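You operate a simulated robot arm through the tools that you are given. There is no shell and no other tool.

You run a simulated robot arm. Do the job below in one go: nothing can be reset, and whatever is moved stays where it is left.

Task
Open the middle drawer, take the blue sponge on the top of the boot bench and put it away in the inside of the middle drawer, then shut the drawer. Take the dosing ball on the top of the boot bench and put it away on the top of the laundry sorter. Open the upper door of the tall cupboard, take the wooden brush from the top of the freezer and put it on the middle shelf of the tall cupboard and shut the door again. Put the black plant pot on the top of the laundry sorter. Open the narrow cupboard door, take the jam jar from the upper shelf of the narrow cupboard and put it on the front worktop and shut the door again. Pull the wide bench drawer open. Any order will do. Set down upright: jam jar.

Only the result counts: the job must be done as asked and must still hold three seconds after the hand-in. Knocking over, shifting, dropping, spilling or breaking anything else fails it.

Robot
A 7-joint arm with a two-finger parallel gripper on a trunk, on a base that moves. Base frame: it is fixed to the floor where the robot stands at the start and does not move with it; the origin is under the middle of the robot, x ahead of it, y to its left, z up. Units: cm, rad, N and s.
With the tool pointing down near the work surface it reaches from about 10 to 50 cm from the robot's upright axis, wherever it stands. Its first joint turns from -2.897 to 2.897 rad. Places, roughly: black plant pot (8x8x8 cm) [60, -40, 90]; blue sponge (10x7x4 cm) [-150, 240, 90]; dosing ball (8x8x7 cm) [-110, 230, 90]; front worktop (19x100 cm) [80, -114, 92]; inside of the middle drawer [60, 10, 50]; jam jar (7x7x10 cm) [60, -30, 60]; middle drawer [50, 10, 50]; middle shelf of the tall cupboard [10, 180, 100]; narrow cupboard door [50, -40, 50]; top of the laundry sorter [-120, -80, 80]; upper door of the tall cupboard [-20, 170, 160]; wide bench drawer [-90, 250, 70]; wooden brush (12x5x5 cm) [-180, 220, 90]. Payload 3.4 kg.
The TCP is the grasp point between the finger pads, 3 cm short of the fingertips. In the tool frame z runs along the fingers and y along their closing line. Largest opening 9.4 cm; finger width 2.8, thickness 1; the body of the gripper, 5 by 9.6 cm, starts 5.5 cm behind the TCP.
Orientation is told as [roll, pitch, yaw] about the base's x, y, z axes, in that order, counted from this pose: with the fingers straight down and closing along the base's y, the tool's x points along the base's -x, its y along +y and its z along -z.

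Tools
- The arm moves only by the tool send_rows. Its argument "motion" is a list of rows, each an object (a shift or turn left out is 0, a gripper value left out holds the last) with "translation": the shift along the tool's x, y, z in cm, a list of three; "rot": the turn, a rotation vector about the tool's x, y, z in rad, a list of three; "fingers": the gripper command, from -1 (shut) to 1 (fully open), values between in proportion. In form: [{"translation": [x, y, z], "rot": [rx, ry, rz], "fingers": fingers}, ...]. A call has 1 to 20 rows; each row shifts and turns the commanded pose from where the row before left it, along the tool's axes as they then stand. Rows are played at 5 a second. More than 5 cm and 0.15 rad between two rows, or a gripper value outside its range, and nothing of the call is played. A pose out of reach is approached as far as the arm can. The call stops where the force on the tool passes 40 N (or 10 N more than at its start, if that is more) or the arm is blocked; 0.2 s more then pass. Each finger travels about 7.2 cm/s and halts on what it meets, pressing with about 30 N; the grip force reading is that of the motor and also rises with nothing between the fingers. The clock runs only during rows and for 0.2 s after the last one: add rows that do not move to give the fingers time. The reply holds the time, the measured pose of the TCP, the force on the tool along the base axes, the opening and the grip force, in the units named above and with some noise, with the torque about the TCP (base axes, N m) and any sound that the robot's microphone picked up.
- Cameras (640 x 400 px; columns grow to the right, rows downward): "scene" is now at [-0.5, 9.42, 153.8]; the picture's right is [-0.79, -0.61, 0.00], its down [-0.51, 0.66, -0.56] and it looks along [0.34, -0.44, -0.83] (base axes); focal length 267 px, centre (320, 200). "wrist" rides on the gripper at [7.6, 1.4, -10.2] in the tool frame; the picture's right is [-0.18, 0.98, 0.00], its down [-0.75, -0.14, -0.64] and it looks along [-0.63, -0.12, 0.77] (tool axes); focal length 243 px, centre (320, 200). There is no depth. A picture from a camera that has moved, and an enlarged one, comes with that camera's place and axes in the base frame and with its lens. The place of the scene camera against the robot may be out by one fixed shift of up to 1.8 cm in any direction.
- capture(camera): a new picture of that camera. The clock stands still meanwhile.
- move_column(by): moves the trunk up (or, below 0, down) by that many cm; the arm and the scene camera ride with it, the base frame stays. It gives what a move gives, with no picture.
- roll_base(legs): drives the robot by 1 to 6 legs, each [ahead, left, turn to the left] in cm, cm and rad, along the robot's own axes; the way and the turn of a leg run together, so that a leg with both is an arc; at most 150 cm and 3.142 rad a leg. The arm and the cameras ride along, it lands a little off, and it stops where it bumps. It gives what a move gives.
- pan_tilt(pan, tilt): turns the head with the scene camera to pan (to the left, within 2.705 rad either way) and tilt (down, from -0.506 to 1.204), counted from straight ahead of the robot. It gives what a move gives.
- zoom(camera, box): a new picture of the part [left, top, right, bottom] of that camera's present view, enlarged. The clock stands still meanwhile.
- sign_off(): hands the job in; it is judged then, once.

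Places have to be worked out from the pictures, the camera data and where the tool is seen. Open the gripper and draw the arm clear of the work before you hand the job in, unless the task says otherwise.

The tools are called after "Call:" as a command line: name --argument value ..., lists and objects as JSON in quotes. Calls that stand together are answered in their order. send_rows: Moves the arm, as the interface text tells. Its arguments: {"type":"object","properties":{"motion":{"type":"array","items":{"type":"object","properties":{"translation":{"type":"array","items":{"type":"number"}},"rot":{"type":"array","items":{"type":"number"}},"fingers":{"type":"number"}}}}},"required":["motion"]} The other tools are called the same way: move_column (by) moves the trunk up or down; roll_base (legs) drives the base; pan_tilt (pan, tilt) turns the head that bears the scene camera; capture (camera) takes a picture; zoom (camera, box) takes an enlarged picture of a part of a camera's view; sign_off () hands the job in.

At the start:

```text
t: 0.0
position: [25.13, -23.52, 118.7]
orientation: [0.001, 0.0, 0.0]
ft_force: [0.5, -0.2, -0.1]
ft_torque: [0.0, -0.03, -0.01]
grip_width: 9.39
gripper_force: 0.0
trunk travel left (down, up): [-22.5, 16.1]
robot x, y, heading: [-0.04, 0.07, -0.0]
head pan, tilt (commanded): [-0.911, 0.981]
```

scene: 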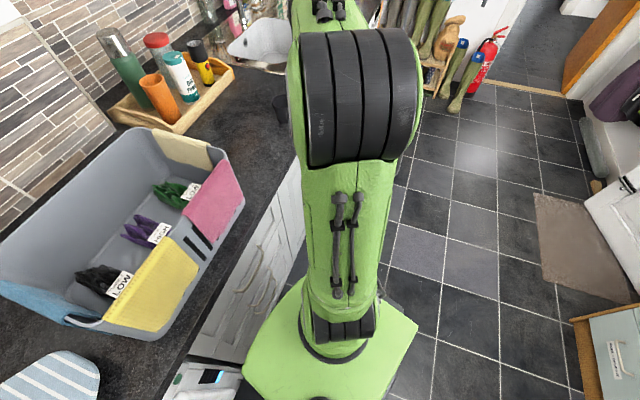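
wrist: 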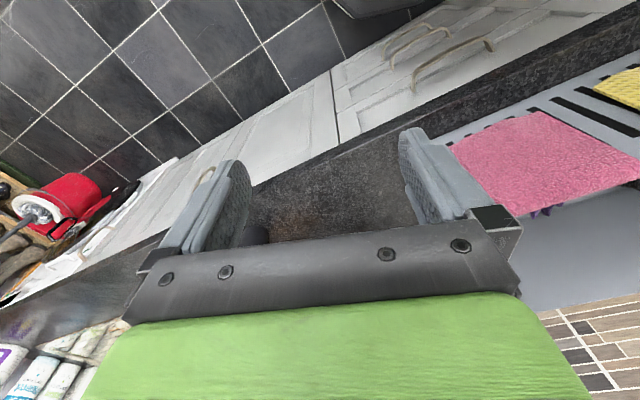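

I'll begin by looking around with the scene camera to understand the room, starting straight ahead.

Call:
pan_tilt --pan 0.0 --tilt 0.7

Call:
capture --camera "scene"

```text
t: 1.2
position: [25.14, -23.56, 118.63]
orientation: [0.0, 0.0, 0.0]
ft_force: [-0.5, -0.1, -0.1]
ft_torque: [-0.06, -0.02, 0.0]
grip_width: 9.4
gripper_force: 0.1
trunk travel left (down, up): [-22.5, 16.1]
robot x, y, heading: [0.16, -0.33, -0.001]
head pan, tilt (commanded): [0.0, 0.7]
```

```text
taken
camera scene: at [3.65, 15.02, 156.0], right [0.0, -1.0, 0.0], down [-0.64, 0.0, -0.76], along [0.76, 0.0, -0.64], focal length 267 px, centre (320, 200)
```

scene: 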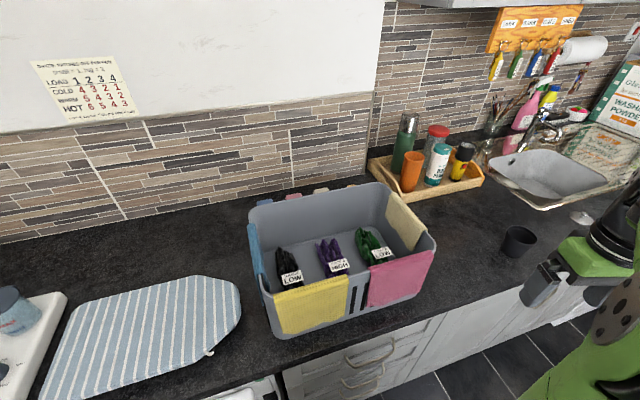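

The black pot is visible on the worktop at about pixel (519,241). I'll look lower at the drawers and then pan around to the other places.

Call:
pan_tilt --pan -0.2 --tilt 1.15

Call:
capture --camera "scene"

Call:
pan_tilt --pan -0.9 --tilt 0.5

Call:
capture --camera "scene"

Call:
pan_tilt --pan -1.8 --tilt 0.5

Call:
capture --camera "scene"

Call:
pan_tilt --pan -2.65 --tilt 0.5

Call:
capture --camera "scene"

Call:
pan_tilt --pan 2.6 --tilt 0.5

Call:
capture --camera "scene"

Call:
pan_tilt --pan 1.8 --tilt 0.4

Call:
capture --camera "scene"

Call:
pan_tilt --pan 0.9 --tilt 0.5

Call:
capture --camera "scene"

```text
t: 2.1
position: [25.19, -23.68, 118.69]
orientation: [-0.001, 0.001, 0.001]
ft_force: [0.5, 0.3, -0.1]
ft_torque: [-0.01, 0.01, 0.0]
grip_width: 9.4
gripper_force: 0.0
trunk travel left (down, up): [-22.5, 16.1]
robot x, y, heading: [0.2, -0.39, 0.0]
head pan, tilt (commanded): [-0.201, 1.15]
```

```text
taken
camera scene: at [1.0, 13.84, 152.69], right [-0.2, -0.98, 0.0], down [-0.89, 0.18, -0.41], along [0.4, -0.08, -0.91], focal length 267 px, centre (320, 200)
```

scene: 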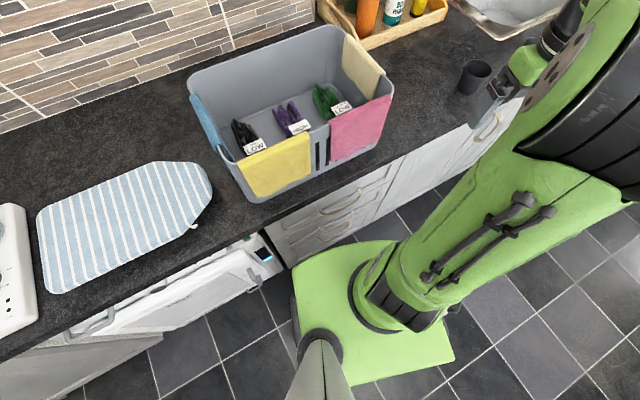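

```text
t: 3.2
position: [25.22, -23.8, 118.77]
orientation: [-0.001, 0.001, -0.002]
ft_force: [-0.4, -0.2, -0.3]
ft_torque: [-0.01, 0.01, 0.0]
grip_width: 9.42
gripper_force: 0.1
trunk travel left (down, up): [-22.5, 16.1]
robot x, y, heading: [0.09, 0.37, -0.004]
head pan, tilt (commanded): [-0.901, 0.499]
```

```text
taken
camera scene: at [0.82, 7.91, 157.76], right [-0.78, -0.62, 0.0], down [-0.3, 0.38, -0.88], along [0.55, -0.69, -0.48], focal length 267 px, centre (320, 200)
```

scene: 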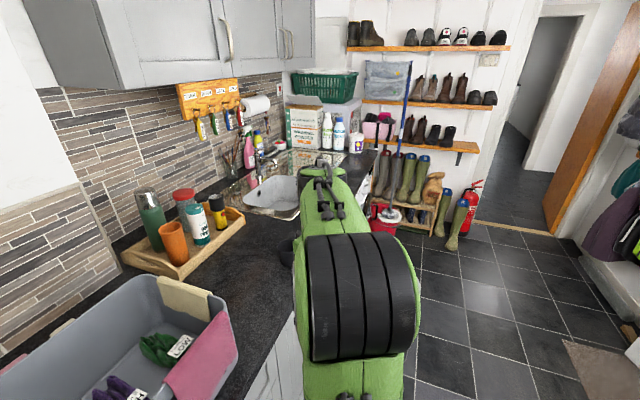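

```text
t: 4.4
position: [25.2, -23.56, 118.68]
orientation: [0.0, 0.0, -0.001]
ft_force: [0.0, 0.2, -0.4]
ft_torque: [0.0, -0.01, 0.03]
grip_width: 9.43
gripper_force: 0.0
trunk travel left (down, up): [-22.5, 16.1]
robot x, y, heading: [-0.06, 0.35, -0.003]
head pan, tilt (commanded): [-1.799, 0.499]
```

```text
taken
camera scene: at [-6.89, 6.17, 157.77], right [-0.97, 0.23, 0.0], down [0.11, 0.47, -0.88], along [-0.2, -0.86, -0.48], focal length 267 px, centre (320, 200)
```

scene: 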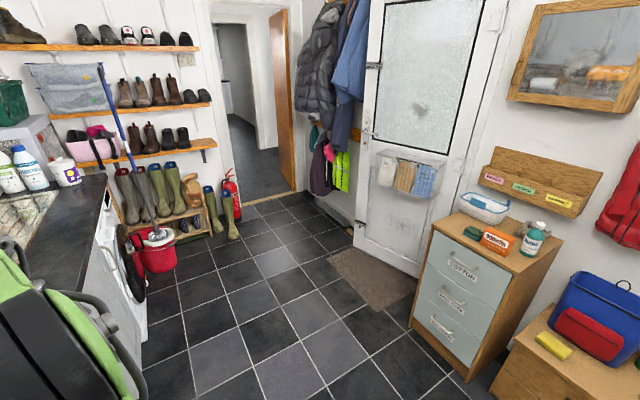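

```text
t: 5.5
position: [25.17, -23.66, 118.64]
orientation: [-0.001, -0.001, 0.0]
ft_force: [-0.4, 0.1, -1.0]
ft_torque: [-0.02, 0.02, -0.04]
grip_width: 9.41
gripper_force: 0.1
trunk travel left (down, up): [-22.5, 16.1]
robot x, y, heading: [-0.1, -0.21, -0.001]
head pan, tilt (commanded): [-2.649, 0.499]
```

```text
taken
camera scene: at [-12.86, 10.72, 157.77], right [-0.47, 0.88, 0.0], down [0.42, 0.23, -0.88], along [-0.77, -0.42, -0.48], focal length 267 px, centre (320, 200)
```

scene: 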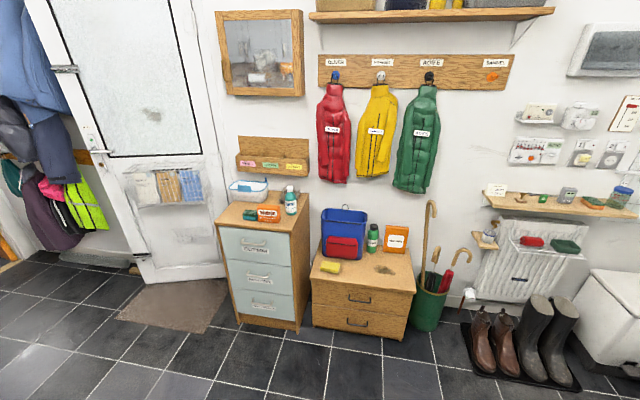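

```text
t: 9.7
position: [25.18, -23.7, 118.75]
orientation: [0.001, 0.0, 0.0]
ft_force: [-0.2, 0.9, -0.5]
ft_torque: [0.01, -0.03, 0.02]
grip_width: 9.41
gripper_force: 0.1
trunk travel left (down, up): [-22.5, 16.1]
robot x, y, heading: [0.08, -0.16, -0.001]
head pan, tilt (commanded): [2.601, 0.499]
```

```text
taken
camera scene: at [-12.64, 19.72, 157.77], right [0.52, 0.86, 0.0], down [0.41, -0.25, -0.88], along [-0.75, 0.45, -0.48], focal length 267 px, centre (320, 200)
```

scene: 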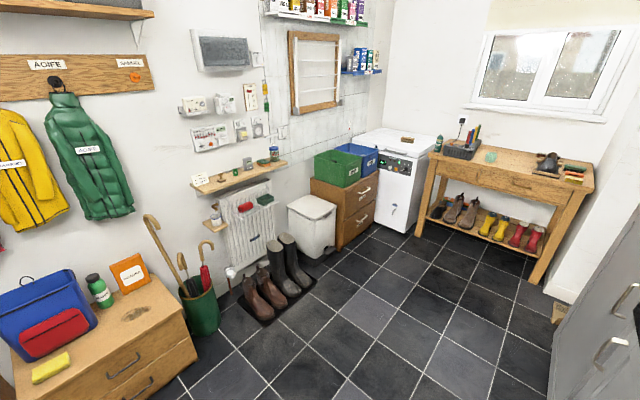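

```text
t: 10.8
position: [25.22, -23.6, 118.69]
orientation: [0.0, 0.0, 0.002]
ft_force: [-0.3, -0.3, 0.0]
ft_torque: [0.03, -0.02, 0.0]
grip_width: 9.39
gripper_force: 0.1
trunk travel left (down, up): [-22.5, 16.1]
robot x, y, heading: [-0.09, -0.1, -0.001]
head pan, tilt (commanded): [1.799, 0.4]
```

```text
taken
camera scene: at [-6.95, 24.05, 158.68], right [0.97, 0.23, 0.0], down [0.09, -0.38, -0.92], along [-0.21, 0.9, -0.39], focal length 267 px, centre (320, 200)
```

scene: 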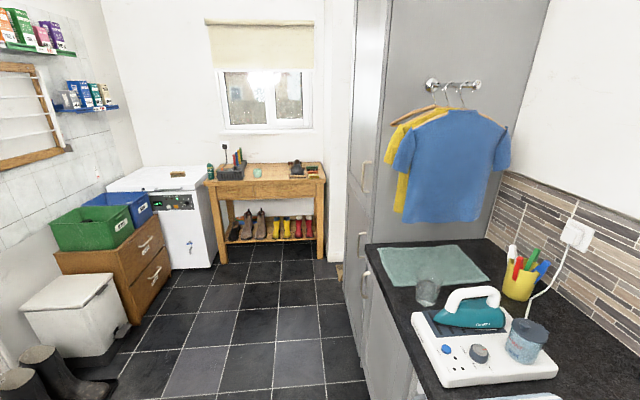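

```text
t: 12.0
position: [25.22, -23.61, 118.65]
orientation: [0.001, -0.002, 0.001]
ft_force: [0.4, -0.1, 0.0]
ft_torque: [0.0, -0.02, -0.01]
grip_width: 9.39
gripper_force: 0.1
trunk travel left (down, up): [-22.5, 16.1]
robot x, y, heading: [-0.25, 0.34, -0.002]
head pan, tilt (commanded): [0.901, 0.499]
```

```text
taken
camera scene: at [0.8, 22.17, 157.77], right [0.78, -0.62, 0.0], down [-0.3, -0.38, -0.88], along [0.54, 0.69, -0.48], focal length 267 px, centre (320, 200)
```

scene: 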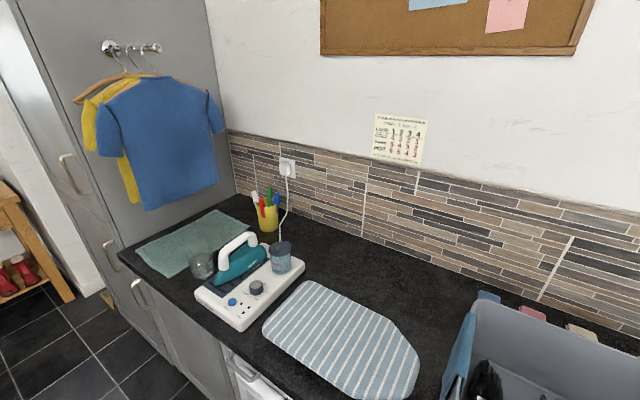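

The layout is getting clear: boot bench (wooden table with boots) at far left, freezer beside it, tall grey cupboard, and the drawer dresser (laundry sorter) at the right-rear. I'll zoom in on the bench, freezer and tall cupboard.

Call:
pan_tilt --pan 1.95 --tilt 0.3

Call:
zoom --camera "scene" --box '[160, 100, 400, 250]'

Call:
zoom --camera "scene" --box '[320, 80, 480, 380]'

Call:
pan_tilt --pan -2.4 --tilt 0.5

Call:
zoom --camera "scene" --box '[240, 120, 560, 340]'

```text
t: 13.3
position: [25.21, -23.56, 118.76]
orientation: [0.001, 0.0, -0.001]
ft_force: [0.2, -0.1, 0.7]
ft_torque: [0.0, 0.01, 0.01]
grip_width: 9.4
gripper_force: 0.0
trunk travel left (down, up): [-22.5, 16.1]
robot x, y, heading: [-0.18, -0.14, 0.001]
head pan, tilt (commanded): [1.95, 0.3]
```

```text
2.67 times, centred on (280, 175) of scene
camera zoom: at [-8.29, 23.71, 159.61], right [0.93, 0.37, 0.0], down [0.11, -0.28, -0.96], along [-0.35, 0.89, -0.3], focal length 712 px, centre (427, 267)
```

zoom: 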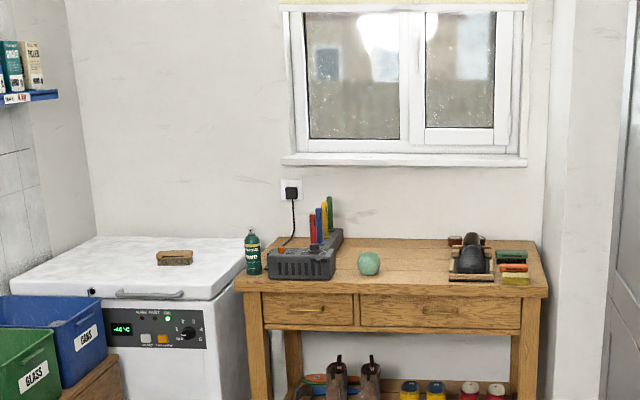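

```text
1.33 times, centred on (400, 230) of scene
camera zoom: at [-8.29, 23.71, 159.61], right [0.93, 0.37, 0.0], down [0.11, -0.28, -0.96], along [-0.35, 0.89, -0.3], focal length 356 px, centre (213, 160)
```

zoom: 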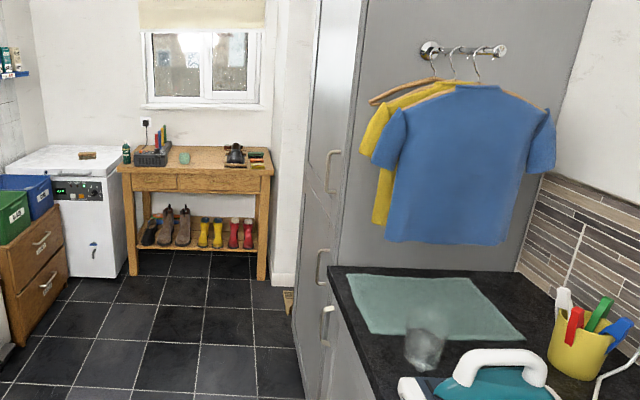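

```text
t: 16.8
position: [25.19, -23.73, 118.65]
orientation: [0.0, 0.002, 0.0]
ft_force: [-0.9, 0.4, -0.2]
ft_torque: [0.01, -0.01, -0.01]
grip_width: 9.39
gripper_force: 0.0
trunk travel left (down, up): [-22.5, 16.1]
robot x, y, heading: [0.15, 0.23, -0.003]
head pan, tilt (commanded): [-2.4, 0.499]
```

```text
1.82 times, centred on (400, 230) of scene
camera zoom: at [-11.55, 8.88, 157.77], right [-0.68, 0.74, 0.0], down [0.35, 0.32, -0.88], along [-0.65, -0.59, -0.48], focal length 485 px, centre (174, 146)
```

zoom: 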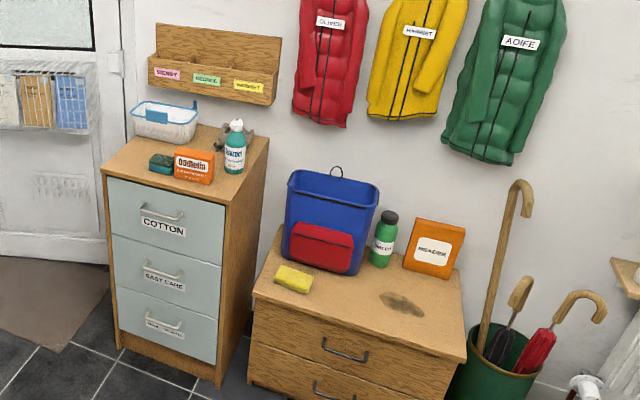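

The room is rotated about 0.37 rad relative to the base frame (counter front runs along roughly [0.37,-0.93]). I'll back off from the counter and turn left to face it squarely, then inspect the drawer fronts.

Call:
roll_base --legs '[[-45, 0, 0], [0, 0, 0.37]]'

Call:
pan_tilt --pan 0.0 --tilt 0.8

Call:
capture --camera "scene"

Call:
pan_tilt --pan -0.45 --tilt 0.8

Call:
capture --camera "scene"

Call:
capture --camera "wrist"

```text
t: 20.6
position: [-13.09, -12.84, 118.82]
orientation: [0.0, 0.0, 0.376]
ft_force: [-1.1, 0.2, -0.1]
ft_torque: [0.04, 0.01, 0.0]
grip_width: 9.39
gripper_force: 0.1
trunk travel left (down, up): [-22.5, 16.1]
robot x, y, heading: [-44.98, -0.03, 0.377]
head pan, tilt (commanded): [-2.4, 0.499]
```

```text
t: 22.8
position: [-12.98, -12.86, 118.7]
orientation: [-0.001, 0.0, 0.376]
ft_force: [0.2, 0.3, -0.1]
ft_torque: [-0.02, 0.03, -0.04]
grip_width: 9.42
gripper_force: 0.0
trunk travel left (down, up): [-22.5, 16.1]
robot x, y, heading: [-44.98, 0.16, 0.372]
head pan, tilt (commanded): [0.0, 0.799]
```

```text
taken
camera scene: at [-47.54, 14.65, 155.17], right [0.37, -0.93, 0.0], down [-0.67, -0.26, -0.7], along [0.65, 0.25, -0.72], focal length 267 px, centre (320, 200)
```

scene: 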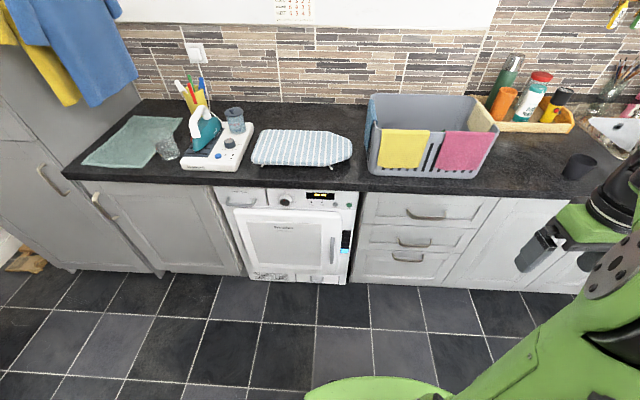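

```text
t: 23.7
position: [-12.9, -12.86, 118.71]
orientation: [0.001, 0.0, 0.376]
ft_force: [-0.1, 0.1, 0.3]
ft_torque: [0.02, 0.02, 0.01]
grip_width: 9.38
gripper_force: 0.0
trunk travel left (down, up): [-22.5, 16.1]
robot x, y, heading: [-44.71, 0.08, 0.376]
head pan, tilt (commanded): [-0.45, 0.799]
```

```text
taken
camera scene: at [-47.01, 11.11, 155.17], right [-0.07, -1.0, 0.0], down [-0.71, 0.05, -0.7], along [0.7, -0.05, -0.72], focal length 267 px, centre (320, 200)
```

scene: 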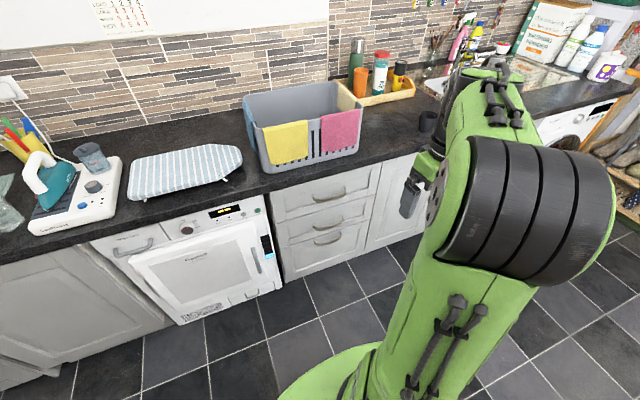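

```text
taken
camera wrist: at [-20.57, -14.27, 128.97], right [-0.19, 0.98, 0.0], down [0.75, 0.14, 0.64], along [0.63, 0.12, -0.77], focal length 243 px, centre (320, 200)
```

wrist: 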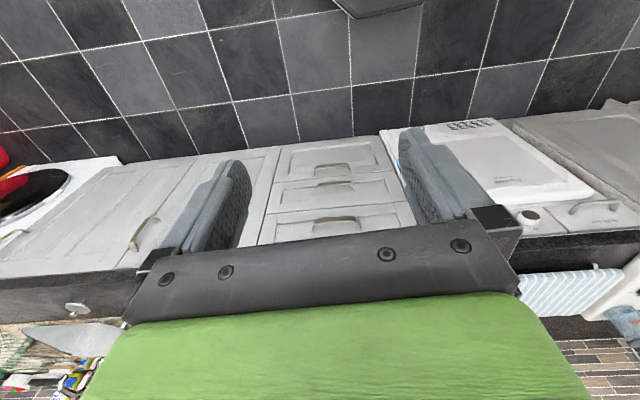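

Three drawers sit under the grey box, with the narrow door to their right. I'll zoom in on both to get details of the handles.

Call:
zoom --camera "wrist" --box '[100, 120, 420, 260]'

Call:
pan_tilt --pan -0.2 --tilt 0.8

Call:
zoom --camera "scene" --box '[240, 150, 480, 300]'

Call:
capture --camera "scene"

```text
2.00 times, centred on (260, 190) of wrist
camera zoom: at [-20.57, -14.27, 128.97], right [-0.19, 0.98, 0.0], down [0.75, 0.14, 0.64], along [0.63, 0.12, -0.77], focal length 485 px, centre (440, 220)
```

zoom: 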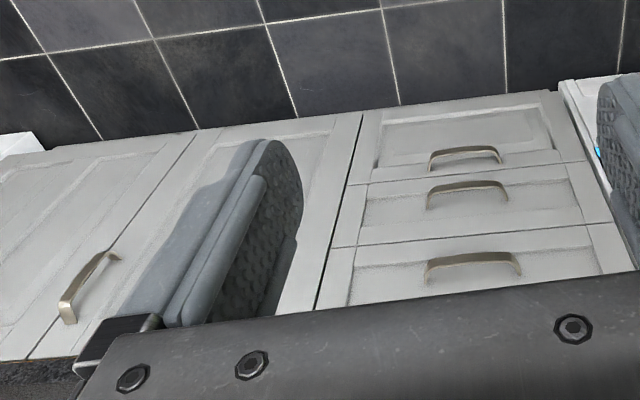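

```text
t: 24.5
position: [-12.83, -12.92, 118.74]
orientation: [0.002, -0.001, 0.374]
ft_force: [-0.1, -0.6, 0.2]
ft_torque: [0.0, -0.01, -0.02]
grip_width: 9.39
gripper_force: 0.1
trunk travel left (down, up): [-22.5, 16.1]
robot x, y, heading: [-44.75, -0.21, 0.377]
head pan, tilt (commanded): [-0.201, 0.799]
```

```text
2.67 times, centred on (360, 225) of scene
camera zoom: at [-47.1, 13.09, 155.17], right [0.17, -0.99, 0.0], down [-0.71, -0.12, -0.7], along [0.69, 0.12, -0.72], focal length 712 px, centre (213, 133)
```

zoom: 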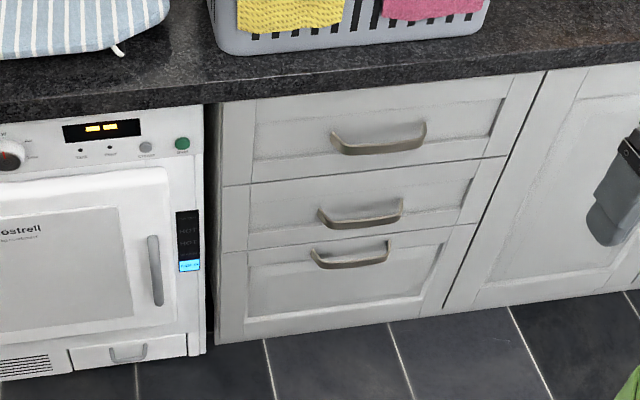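

```text
taken
camera scene: at [-47.1, 13.09, 155.17], right [0.17, -0.99, 0.0], down [-0.71, -0.12, -0.7], along [0.69, 0.12, -0.72], focal length 267 px, centre (320, 200)
```

scene: 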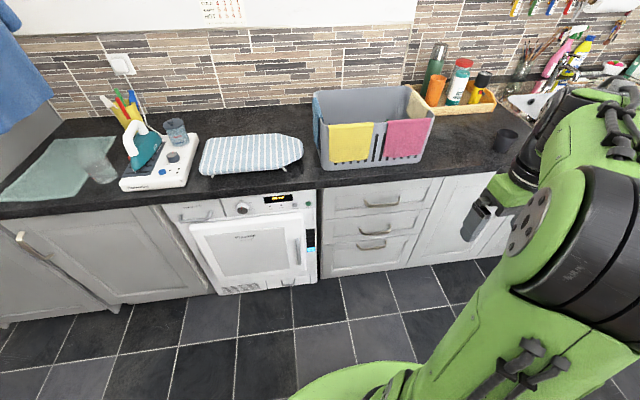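

The middle handle looks to be near u≈26–28, v≈-10, z≈58 (in room axes rotated 0.375 rad). I'll shift the robot right so the drawers are straight ahead, then bring the arm forward.

Call:
roll_base --legs '[[0, -27, 0]]'

Call:
send_rows --motion '[{"translation": [-4, 4, 0]}, {"translation": [-4, 4, 0]}, {"translation": [-4, 4, 0]}, {"translation": [-4, 4, 0]}, {"translation": [-2, 4, 0]}, {"translation": [-2, 3.5, 0]}]'

```text
t: 26.4
position: [-2.96, -38.57, 118.71]
orientation: [0.003, 0.0, 0.375]
ft_force: [0.5, 0.1, -0.3]
ft_torque: [0.01, 0.01, -0.03]
grip_width: 9.36
gripper_force: 0.2
trunk travel left (down, up): [-22.5, 16.1]
robot x, y, heading: [-34.8, -25.59, 0.376]
head pan, tilt (commanded): [-0.201, 0.799]
```

```text
refused: row 1 steps farther than a row can; nothing moved
```

The row step was over 5 cm in norm, so I'll use smaller steps.

Call:
send_rows --motion '[{"translation": [-3.4, 3.4, 0]}, {"translation": [-3.4, 3.4, 0]}, {"translation": [-3.4, 3.4, 0]}, {"translation": [-3.4, 3.4, 0]}, {"translation": [-3.4, 3.4, 0]}, {"translation": [-3, 3.4, 0]}, {"translation": [0, 3.1, 0]}]'

Call:
capture --camera "scene"

```text
t: 28.0
position: [6.97, -8.94, 118.67]
orientation: [0.0, -0.001, 0.376]
ft_force: [-0.1, -0.3, 0.5]
ft_torque: [-0.01, -0.02, 0.0]
grip_width: 9.38
gripper_force: 0.0
trunk travel left (down, up): [-22.5, 16.1]
robot x, y, heading: [-35.32, -25.75, 0.374]
head pan, tilt (commanded): [-0.201, 0.799]
```

```text
taken
camera scene: at [-37.23, -12.28, 155.16], right [0.17, -0.98, 0.0], down [-0.71, -0.13, -0.7], along [0.69, 0.12, -0.72], focal length 267 px, centre (320, 200)
```

scene: 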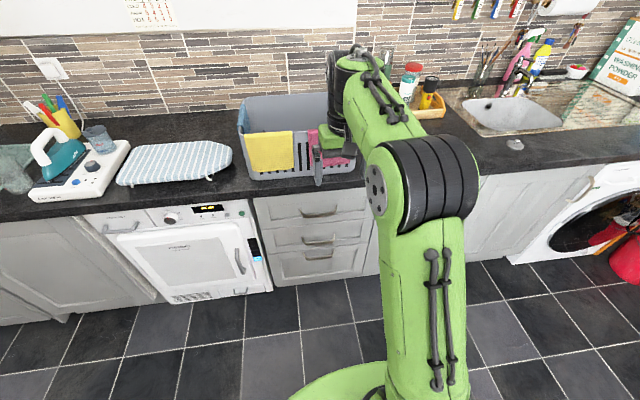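

Arm is forward now. Let me zoom on the gripper in the scene view to calibrate the camera offset, and see the drawer fronts from the wrist.

Call:
zoom --camera "scene" --box '[270, 100, 390, 200]'

Call:
capture --camera "wrist"

```text
4.00 times, centred on (330, 150) of scene
camera zoom: at [-37.23, -12.28, 155.16], right [0.17, -0.98, 0.0], down [-0.71, -0.13, -0.7], along [0.69, 0.12, -0.72], focal length 1068 px, centre (280, 400)
```

zoom: 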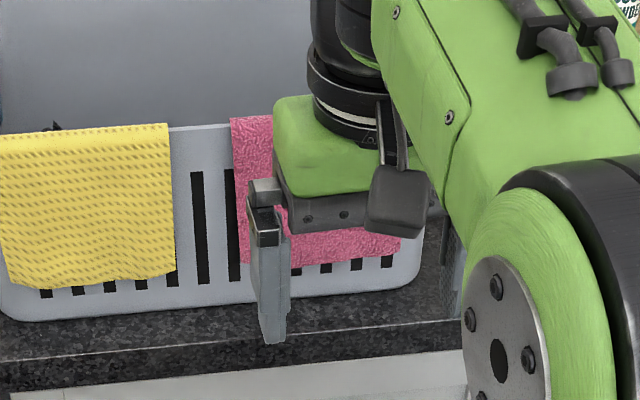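

```text
taken
camera wrist: at [-0.62, -10.32, 128.97], right [-0.19, 0.98, 0.0], down [0.75, 0.15, 0.64], along [0.63, 0.12, -0.77], focal length 243 px, centre (320, 200)
```

wrist: 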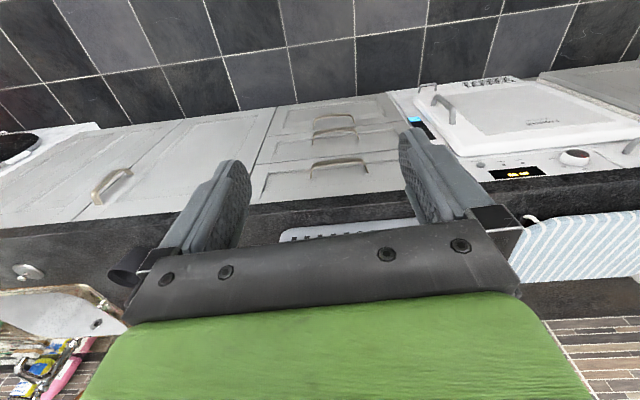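

The scene camera agrees with the gripper within about half a centimetre. Now I'll pitch the tool to point forward (rotation about tool y by -π/2).

Call:
send_rows --motion '[{"rot": [0, -0.1428, 0]}, {"rot": [0, -0.1428, 0]}, {"rot": [0, -0.1428, 0]}, {"rot": [0, -0.1428, 0]}, {"rot": [0, -0.1428, 0]}, {"rot": [0, -0.1428, 0]}, {"rot": [0, -0.1428, 0]}, {"rot": [0, -0.1428, 0]}, {"rot": [0, -0.1428, 0]}, {"rot": [0, -0.1428, 0]}, {"rot": [0, -0.1428, 0]}]'

Call:
capture --camera "scene"

Call:
capture --camera "wrist"

```text
t: 30.4
position: [7.04, -9.05, 118.74]
orientation: [0.699, -1.571, -0.321]
ft_force: [-0.3, -0.6, 0.5]
ft_torque: [-0.02, -0.01, 0.0]
grip_width: 9.4
gripper_force: 0.1
trunk travel left (down, up): [-22.5, 16.1]
robot x, y, heading: [-34.79, -25.59, 0.375]
head pan, tilt (commanded): [-0.201, 0.799]
```

```text
taken
camera scene: at [-36.99, -12.32, 155.17], right [0.17, -0.98, 0.0], down [-0.71, -0.12, -0.7], along [0.69, 0.12, -0.72], focal length 267 px, centre (320, 200)
```

scene: 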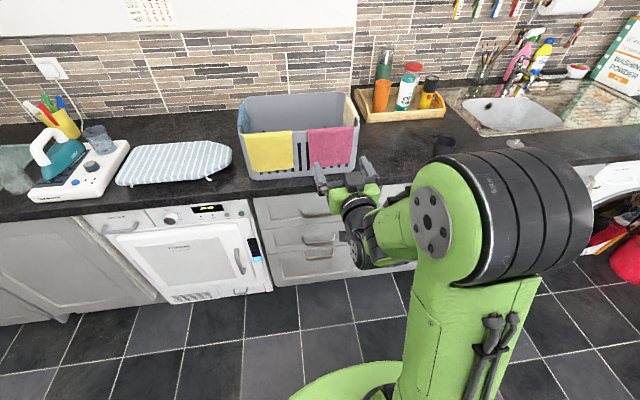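

```text
taken
camera wrist: at [-2.96, -11.46, 111.06], right [-0.36, 0.91, 0.18], down [-0.55, -0.37, 0.75], along [0.76, 0.17, 0.63], focal length 243 px, centre (320, 200)
```

wrist: 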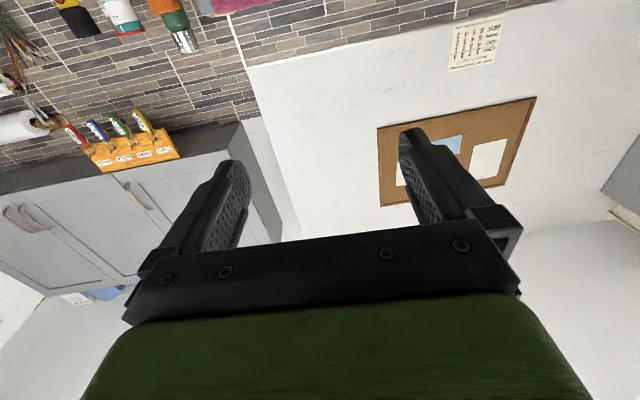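

The tool now points forward. Next I roll it +π/2 about its own axis so the fingers close vertically, and lower the trunk.

Call:
send_rows --motion '[{"rot": [0, 0, 0.1428]}, {"rot": [0, 0, 0.1428]}, {"rot": [0, 0, 0.1428]}, {"rot": [0, 0, 0.1428]}, {"rot": [0, 0, 0.1428]}, {"rot": [0, 0, 0.1428]}, {"rot": [0, 0, 0.1428]}, {"rot": [0, 0, 0.1428]}, {"rot": [0, 0, 0.1428]}, {"rot": [0, 0, 0.1428]}, {"rot": [0, 0, 0.1428]}]'

Call:
move_column --by -22

Call:
capture --camera "scene"

Call:
capture --camera "wrist"

```text
t: 32.8
position: [7.02, -9.04, 118.68]
orientation: [1.571, 0.002, -1.197]
ft_force: [0.7, 0.5, -0.3]
ft_torque: [0.05, 0.0, 0.03]
grip_width: 9.4
gripper_force: 0.0
trunk travel left (down, up): [-22.5, 16.1]
robot x, y, heading: [-34.97, -25.14, 0.373]
head pan, tilt (commanded): [-0.201, 0.799]
```

```text
t: 35.2
position: [7.04, -9.09, 96.79]
orientation: [1.57, 0.002, -1.194]
ft_force: [-0.5, 0.3, -0.2]
ft_torque: [-0.01, 0.01, -0.04]
grip_width: 9.39
gripper_force: 0.2
trunk travel left (down, up): [-0.5, 38.1]
robot x, y, heading: [-35.33, -25.5, 0.377]
head pan, tilt (commanded): [-0.201, 0.799]
```

```text
taken
camera scene: at [-37.11, -12.34, 133.22], right [0.17, -0.98, 0.0], down [-0.71, -0.12, -0.7], along [0.69, 0.12, -0.72], focal length 267 px, centre (320, 200)
```

scene: 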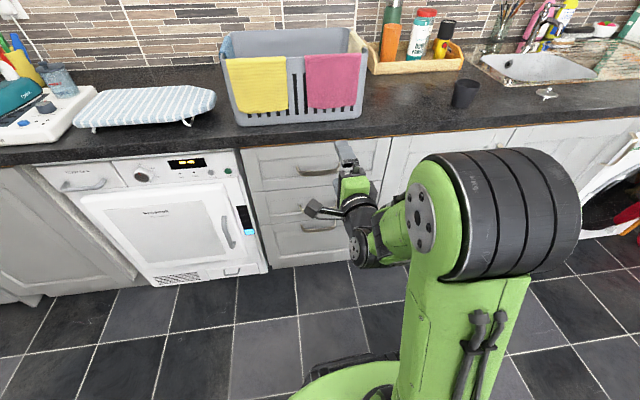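

```text
taken
camera wrist: at [-5.28, -5.66, 98.22], right [0.07, -0.17, 0.98], down [-0.32, -0.94, -0.14], along [0.94, -0.31, -0.12], focal length 243 px, centre (320, 200)
```

wrist: 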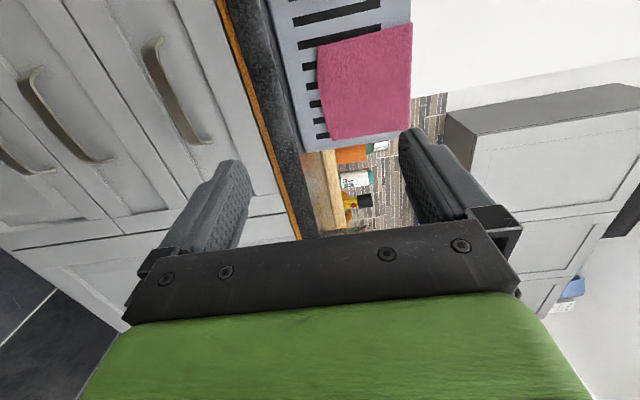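

Tool axes are now: x = left along counter, y = up, z = forward into the counter. I'll descend toward the middle handle height with the fingers part-open, keeping ~20 cm clear of the front.

Call:
send_rows --motion '[{"translation": [0, -5, 0], "fingers": 0.2}, {"translation": [0, -5, 0]}, {"translation": [0, -5, 0]}, {"translation": [0, -5, 0]}, {"translation": [0, -5, 0]}, {"translation": [0, -5, 0]}, {"translation": [0, -5, 0]}, {"translation": [0, -4, 0]}]'

Call:
capture --camera "wrist"

Call:
capture --camera "scene"

```text
t: 37.0
position: [8.66, -8.41, 58.48]
orientation: [1.571, -0.002, -1.193]
ft_force: [0.1, 0.3, 0.8]
ft_torque: [0.01, -0.03, -0.01]
grip_width: 5.63
gripper_force: 0.1
out of reach, approached as far as the arm can: row 1, 6, 7
trunk travel left (down, up): [-0.5, 38.1]
robot x, y, heading: [-34.89, -25.43, 0.382]
head pan, tilt (commanded): [-0.201, 0.799]
```

```text
taken
camera wrist: at [-3.56, -4.92, 59.94], right [0.07, -0.17, 0.98], down [-0.32, -0.94, -0.14], along [0.94, -0.31, -0.12], focal length 243 px, centre (320, 200)
```

wrist: 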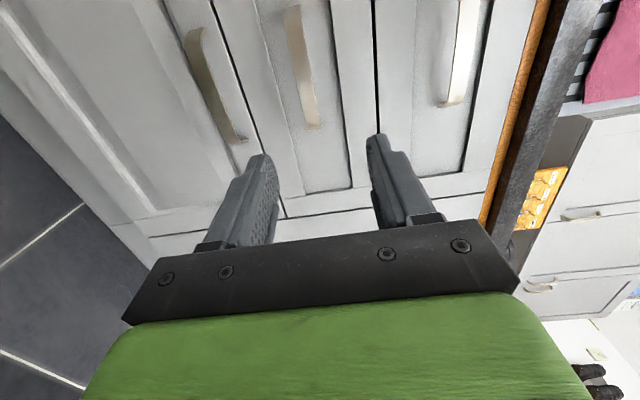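

```text
taken
camera scene: at [-37.09, -12.35, 133.23], right [0.17, -0.98, 0.0], down [-0.71, -0.12, -0.7], along [0.69, 0.12, -0.72], focal length 267 px, centre (320, 200)
```

scene: 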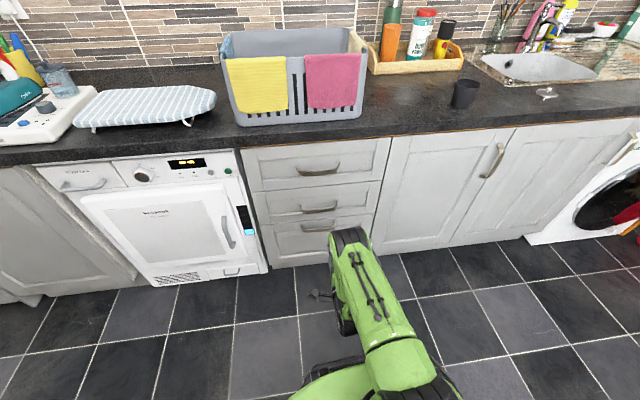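

The middle handle is at about z≈56.5, v≈-9.7, spanning ~13 cm. I'll align height, then roll forward 14 cm and re-check.

Call:
send_rows --motion '[{"translation": [1.2, -1.9, 0]}, {"translation": [0, 0, 0]}]'

Call:
roll_base --legs '[[14, 0, 0]]'

Call:
capture --camera "wrist"

Call:
zoom --camera "scene" --box '[230, 100, 550, 300]'

```text
t: 37.6
position: [8.28, -7.22, 56.55]
orientation: [1.57, -0.001, -1.198]
ft_force: [0.0, 0.1, 0.2]
ft_torque: [0.0, -0.03, 0.01]
grip_width: 5.63
gripper_force: 0.1
trunk travel left (down, up): [-0.5, 38.1]
robot x, y, heading: [-35.1, -25.5, 0.376]
head pan, tilt (commanded): [-0.201, 0.799]
```

```text
t: 38.9
position: [21.47, -2.0, 56.65]
orientation: [1.57, 0.0, -1.197]
ft_force: [-0.2, 0.3, -0.3]
ft_torque: [-0.01, -0.03, 0.03]
grip_width: 5.65
gripper_force: 0.1
trunk travel left (down, up): [-0.5, 38.1]
robot x, y, heading: [-22.07, -20.62, 0.373]
head pan, tilt (commanded): [-0.201, 0.799]
```

```text
taken
camera wrist: at [9.09, 1.28, 58.05], right [0.07, -0.17, 0.98], down [-0.32, -0.94, -0.14], along [0.94, -0.31, -0.12], focal length 243 px, centre (320, 200)
```

wrist: 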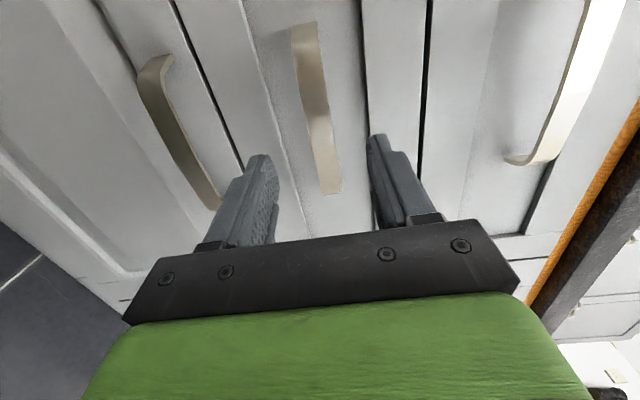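

```text
2.00 times, centred on (390, 200) of scene
camera zoom: at [-24.03, -7.18, 133.23], right [0.17, -0.98, 0.0], down [-0.71, -0.12, -0.7], along [0.69, 0.12, -0.72], focal length 534 px, centre (180, 200)
```

zoom: 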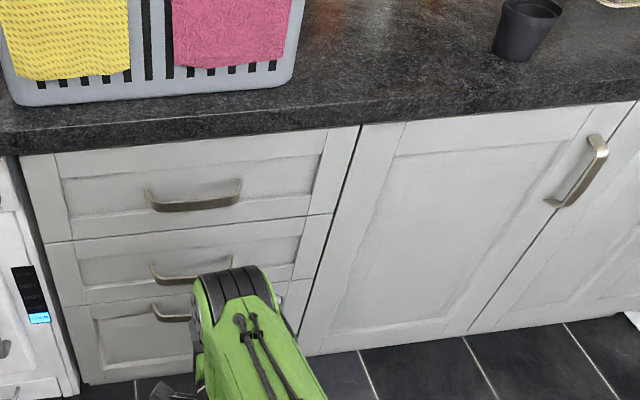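

Aligned with the middle handle (z≈56.7). I'll advance the arm 6 cm in small steps and look again.

Call:
send_rows --motion '[{"translation": [0, 0, 2]}, {"translation": [0, 0, 2]}, {"translation": [0, 0, 2]}, {"translation": [0, 0, 0]}]'

Call:
capture --camera "wrist"

```text
t: 39.9
position: [26.94, 0.09, 56.59]
orientation: [1.571, 0.0, -1.198]
ft_force: [0.7, -0.1, -0.1]
ft_torque: [-0.01, 0.0, -0.01]
grip_width: 5.65
gripper_force: 0.0
trunk travel left (down, up): [-0.5, 38.1]
robot x, y, heading: [-21.83, -20.61, 0.373]
head pan, tilt (commanded): [-0.201, 0.799]
```

```text
taken
camera wrist: at [14.72, 3.47, 58.03], right [0.07, -0.17, 0.98], down [-0.32, -0.94, -0.14], along [0.94, -0.31, -0.12], focal length 243 px, centre (320, 200)
```

wrist: 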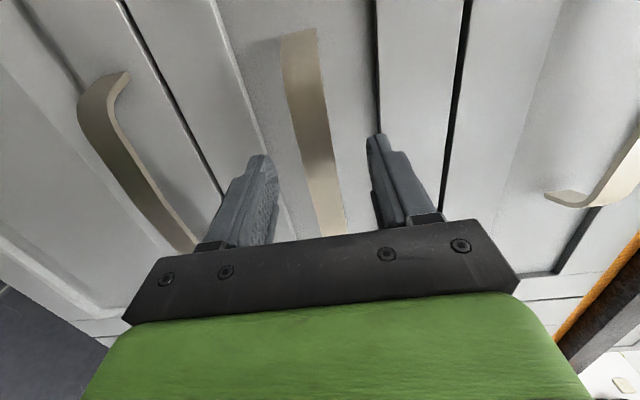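

Still in free space with no contact. I'll keep advancing in small steps watching the force.

Call:
send_rows --motion '[{"translation": [0, 0, 1]}, {"translation": [0, 0, 1]}, {"translation": [0, 0, 1]}, {"translation": [0, 0, 0]}]'

Call:
capture --camera "wrist"

```text
t: 40.9
position: [29.68, 1.24, 56.56]
orientation: [1.57, 0.001, -1.196]
ft_force: [0.3, -0.3, 0.2]
ft_torque: [-0.02, 0.03, -0.01]
grip_width: 5.64
gripper_force: 0.1
trunk travel left (down, up): [-0.5, 38.1]
robot x, y, heading: [-21.7, -20.32, 0.376]
head pan, tilt (commanded): [-0.201, 0.799]
```

```text
taken
camera wrist: at [17.43, 4.59, 58.03], right [0.07, -0.17, 0.98], down [-0.32, -0.94, -0.14], along [0.94, -0.31, -0.12], focal length 243 px, centre (320, 200)
```

wrist: 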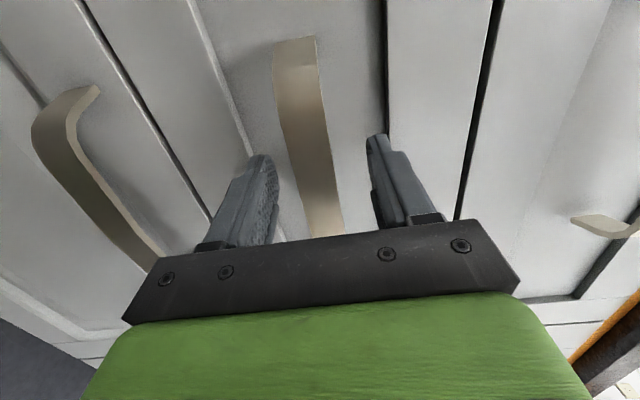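

No contact yet at u≈28; bar width growth suggests the bar lies around u≈31–33. I'll continue 3 cm more in 1 cm steps.

Call:
send_rows --motion '[{"translation": [0, 0, 1]}, {"translation": [0, 0, 1]}, {"translation": [0, 0, 1]}, {"translation": [0, 0, 0]}]'

Call:
capture --camera "wrist"

```text
t: 41.4
position: [30.24, 1.51, 56.23]
orientation: [1.563, -0.002, -1.196]
ft_force: [-16.4, -7.5, 4.9]
ft_torque: [0.23, -0.68, -0.26]
grip_width: 5.88
gripper_force: 2.1
trunk travel left (down, up): [-0.5, 38.1]
robot x, y, heading: [-21.99, -20.47, 0.377]
head pan, tilt (commanded): [-0.201, 0.799]
stopped in row 2: the force on the tool passed its limit at 43 N (the readings are from after the stop); the commanded pose is now the measured one
```

```text
taken
camera wrist: at [17.99, 4.81, 57.83], right [0.07, -0.17, 0.98], down [-0.32, -0.94, -0.14], along [0.94, -0.31, -0.12], focal length 243 px, centre (320, 200)
```

wrist: 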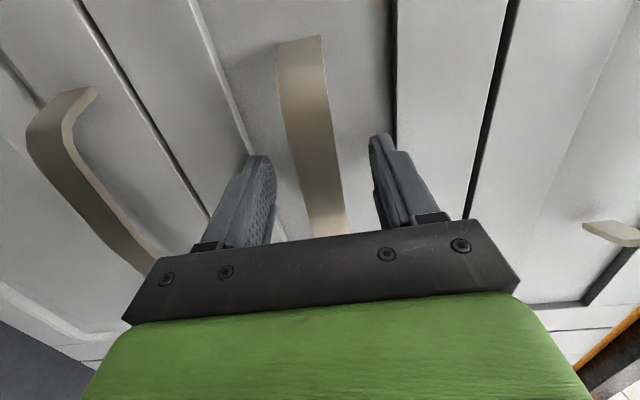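

A fingertip touched the drawer frame (tip at u≈31.7). The bar must be between the fingers; I'll back off 0.4 cm and close the gripper.

Call:
send_rows --motion '[{"translation": [0, 0, -0.4]}, {"fingers": -1}, {}, {}, {}, {}]'

Call:
capture --camera "wrist"

```text
t: 42.8
position: [30.13, 1.35, 56.49]
orientation: [1.568, 0.0, -1.195]
ft_force: [2.5, 1.9, 14.9]
ft_torque: [-0.02, 0.0, 0.01]
grip_width: 2.42
gripper_force: 45.0
trunk travel left (down, up): [-0.5, 38.1]
robot x, y, heading: [-22.13, -20.61, 0.377]
head pan, tilt (commanded): [-0.201, 0.799]
```

```text
taken
camera wrist: at [17.8, 4.77, 57.96], right [0.07, -0.17, 0.98], down [-0.32, -0.94, -0.14], along [0.94, -0.31, -0.12], focal length 243 px, centre (320, 200)
```

wrist: 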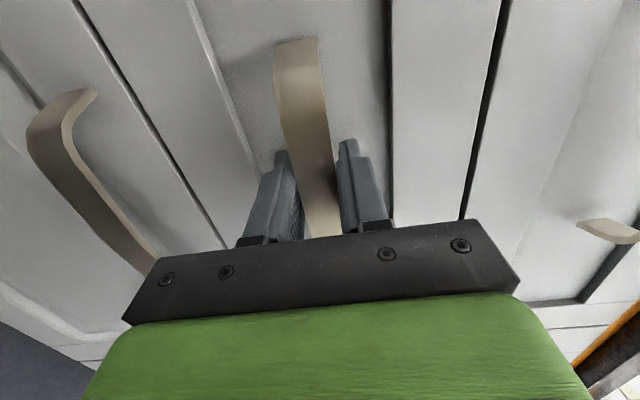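

Gripped the bar (2.4 cm tall) between the pads. I'll ease upward slightly and pull back 5 cm with the arm to test the drawer.

Call:
send_rows --motion '[{"translation": [0, 0.3, 0]}, {"translation": [0, 0, -1]}, {"translation": [0, 0, -1]}, {"translation": [0, 0, -1.5]}, {"translation": [0, 0, -1.5]}, {}]'

Call:
capture --camera "scene"

```text
t: 44.2
position: [25.38, -0.18, 56.45]
orientation: [1.56, -0.001, -1.193]
ft_force: [-9.1, 24.8, -7.3]
ft_torque: [0.27, 0.01, 0.48]
grip_width: 2.45
gripper_force: 45.0
trunk travel left (down, up): [-0.5, 38.1]
robot x, y, heading: [-22.1, -20.42, 0.38]
head pan, tilt (commanded): [-0.201, 0.799]
```

```text
taken
camera scene: at [-24.14, -6.94, 133.2], right [0.17, -0.98, 0.0], down [-0.71, -0.13, -0.7], along [0.69, 0.12, -0.72], focal length 267 px, centre (320, 200)
```

scene: 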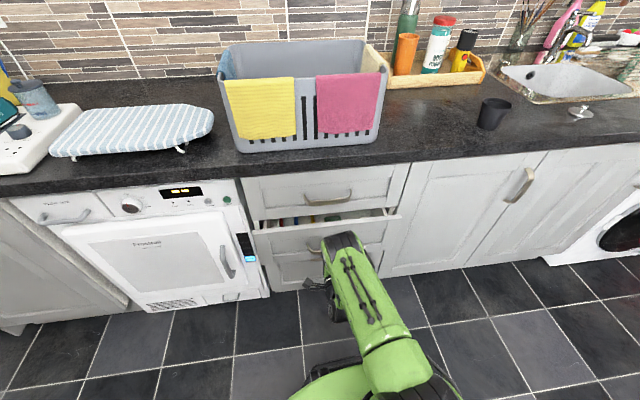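

The drawer is moving; the lateral force shows the real slide direction is about 0.31–0.33 rad, not 0.375. I'll relieve the side load and continue pulling by arm along that direction.

Call:
send_rows --motion '[{"translation": [0.5, 0, 0]}, {"translation": [0.15, 0, -2]}, {"translation": [0.15, 0, -2]}, {"translation": [0.15, 0, -2]}, {"translation": [0.15, 0, -2]}, {}]'

```text
t: 45.6
position: [20.6, -1.81, 56.6]
orientation: [1.559, 0.001, -1.2]
ft_force: [5.0, -19.4, -24.0]
ft_torque: [0.04, -0.19, -1.03]
grip_width: 2.45
gripper_force: 45.0
out of reach, approached as far as the arm can: row 4, 5
trunk travel left (down, up): [-0.5, 38.1]
robot x, y, heading: [-21.89, -20.3, 0.372]
head pan, tilt (commanded): [-0.201, 0.799]
```

The arm is at its near limit; slide direction is 0.32 rad. I'll continue the pull by rolling the base backward with the bar gripped.

Call:
roll_base --legs '[[-8, 0.2, 0]]'

```text
t: 46.6
position: [12.84, -4.29, 56.53]
orientation: [1.559, 0.001, -1.194]
ft_force: [0.7, -7.2, -24.5]
ft_torque: [0.1, -0.17, 0.37]
grip_width: 2.44
gripper_force: 45.0
trunk travel left (down, up): [-0.5, 38.1]
robot x, y, heading: [-29.49, -23.33, 0.375]
head pan, tilt (commanded): [-0.201, 0.799]
```

18 cm open so far with low forces. I'll pull another 8 cm.

Call:
roll_base --legs '[[-8, 0.4, 0]]'

Call:
capture --camera "scene"

```text
t: 47.7
position: [5.25, -6.68, 56.44]
orientation: [1.557, 0.001, -1.193]
ft_force: [-3.3, 3.7, -10.5]
ft_torque: [0.19, -0.02, -0.14]
grip_width: 2.43
gripper_force: 44.7
trunk travel left (down, up): [-0.5, 38.1]
robot x, y, heading: [-37.19, -25.72, 0.372]
head pan, tilt (commanded): [-0.201, 0.799]
```

```text
taken
camera scene: at [-39.16, -12.43, 133.22], right [0.17, -0.98, 0.0], down [-0.71, -0.12, -0.7], along [0.69, 0.12, -0.72], focal length 267 px, centre (320, 200)
```

scene: 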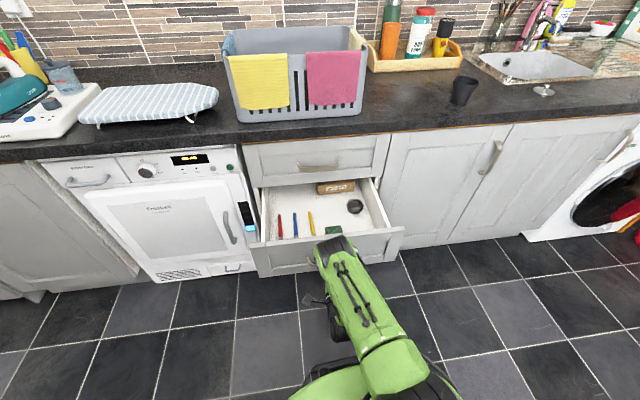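

The drawer is open 26 cm and I can see its interior contents. I'll release the handle, back the fingers out, then raise up for travel.

Call:
send_rows --motion '[{"fingers": 0.2}, {}, {}]'

Call:
roll_base --legs '[[-12, 0, 0]]'

Call:
capture --camera "wrist"

Call:
zoom --camera "scene" --box '[220, 120, 460, 290]'

```text
t: 48.5
position: [5.25, -6.71, 56.43]
orientation: [1.557, 0.0, -1.194]
ft_force: [0.1, 0.0, -0.2]
ft_torque: [-0.01, -0.01, -0.02]
grip_width: 5.63
gripper_force: 0.1
trunk travel left (down, up): [-0.5, 38.1]
robot x, y, heading: [-37.38, -26.04, 0.379]
head pan, tilt (commanded): [-0.201, 0.799]
```

```text
t: 49.7
position: [-5.92, -11.2, 56.53]
orientation: [1.559, 0.001, -1.196]
ft_force: [0.1, 0.0, -0.3]
ft_torque: [0.0, 0.03, 0.0]
grip_width: 5.66
gripper_force: 0.1
trunk travel left (down, up): [-0.5, 38.1]
robot x, y, heading: [-48.38, -30.02, 0.372]
head pan, tilt (commanded): [-0.201, 0.799]
```

```text
taken
camera wrist: at [-18.13, -7.77, 58.12], right [0.08, -0.17, 0.98], down [-0.32, -0.94, -0.13], along [0.94, -0.31, -0.13], focal length 243 px, centre (320, 200)
```

wrist: 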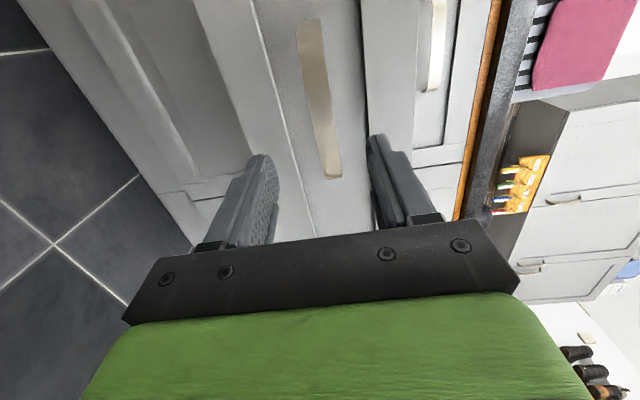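

```text
2.35 times, centred on (340, 205) of scene
camera zoom: at [-50.39, -16.89, 133.23], right [0.17, -0.98, 0.0], down [-0.71, -0.12, -0.7], along [0.69, 0.12, -0.72], focal length 628 px, centre (273, 188)
```

zoom: 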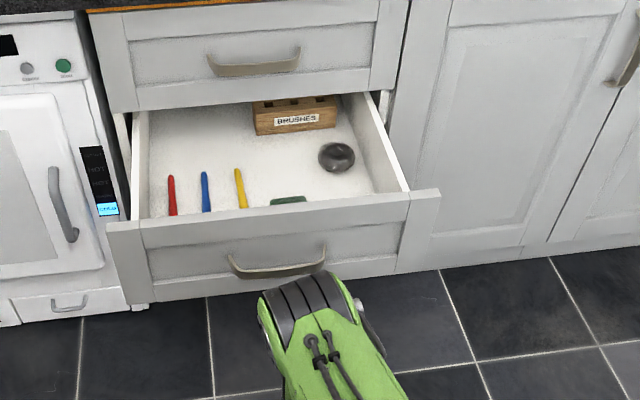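

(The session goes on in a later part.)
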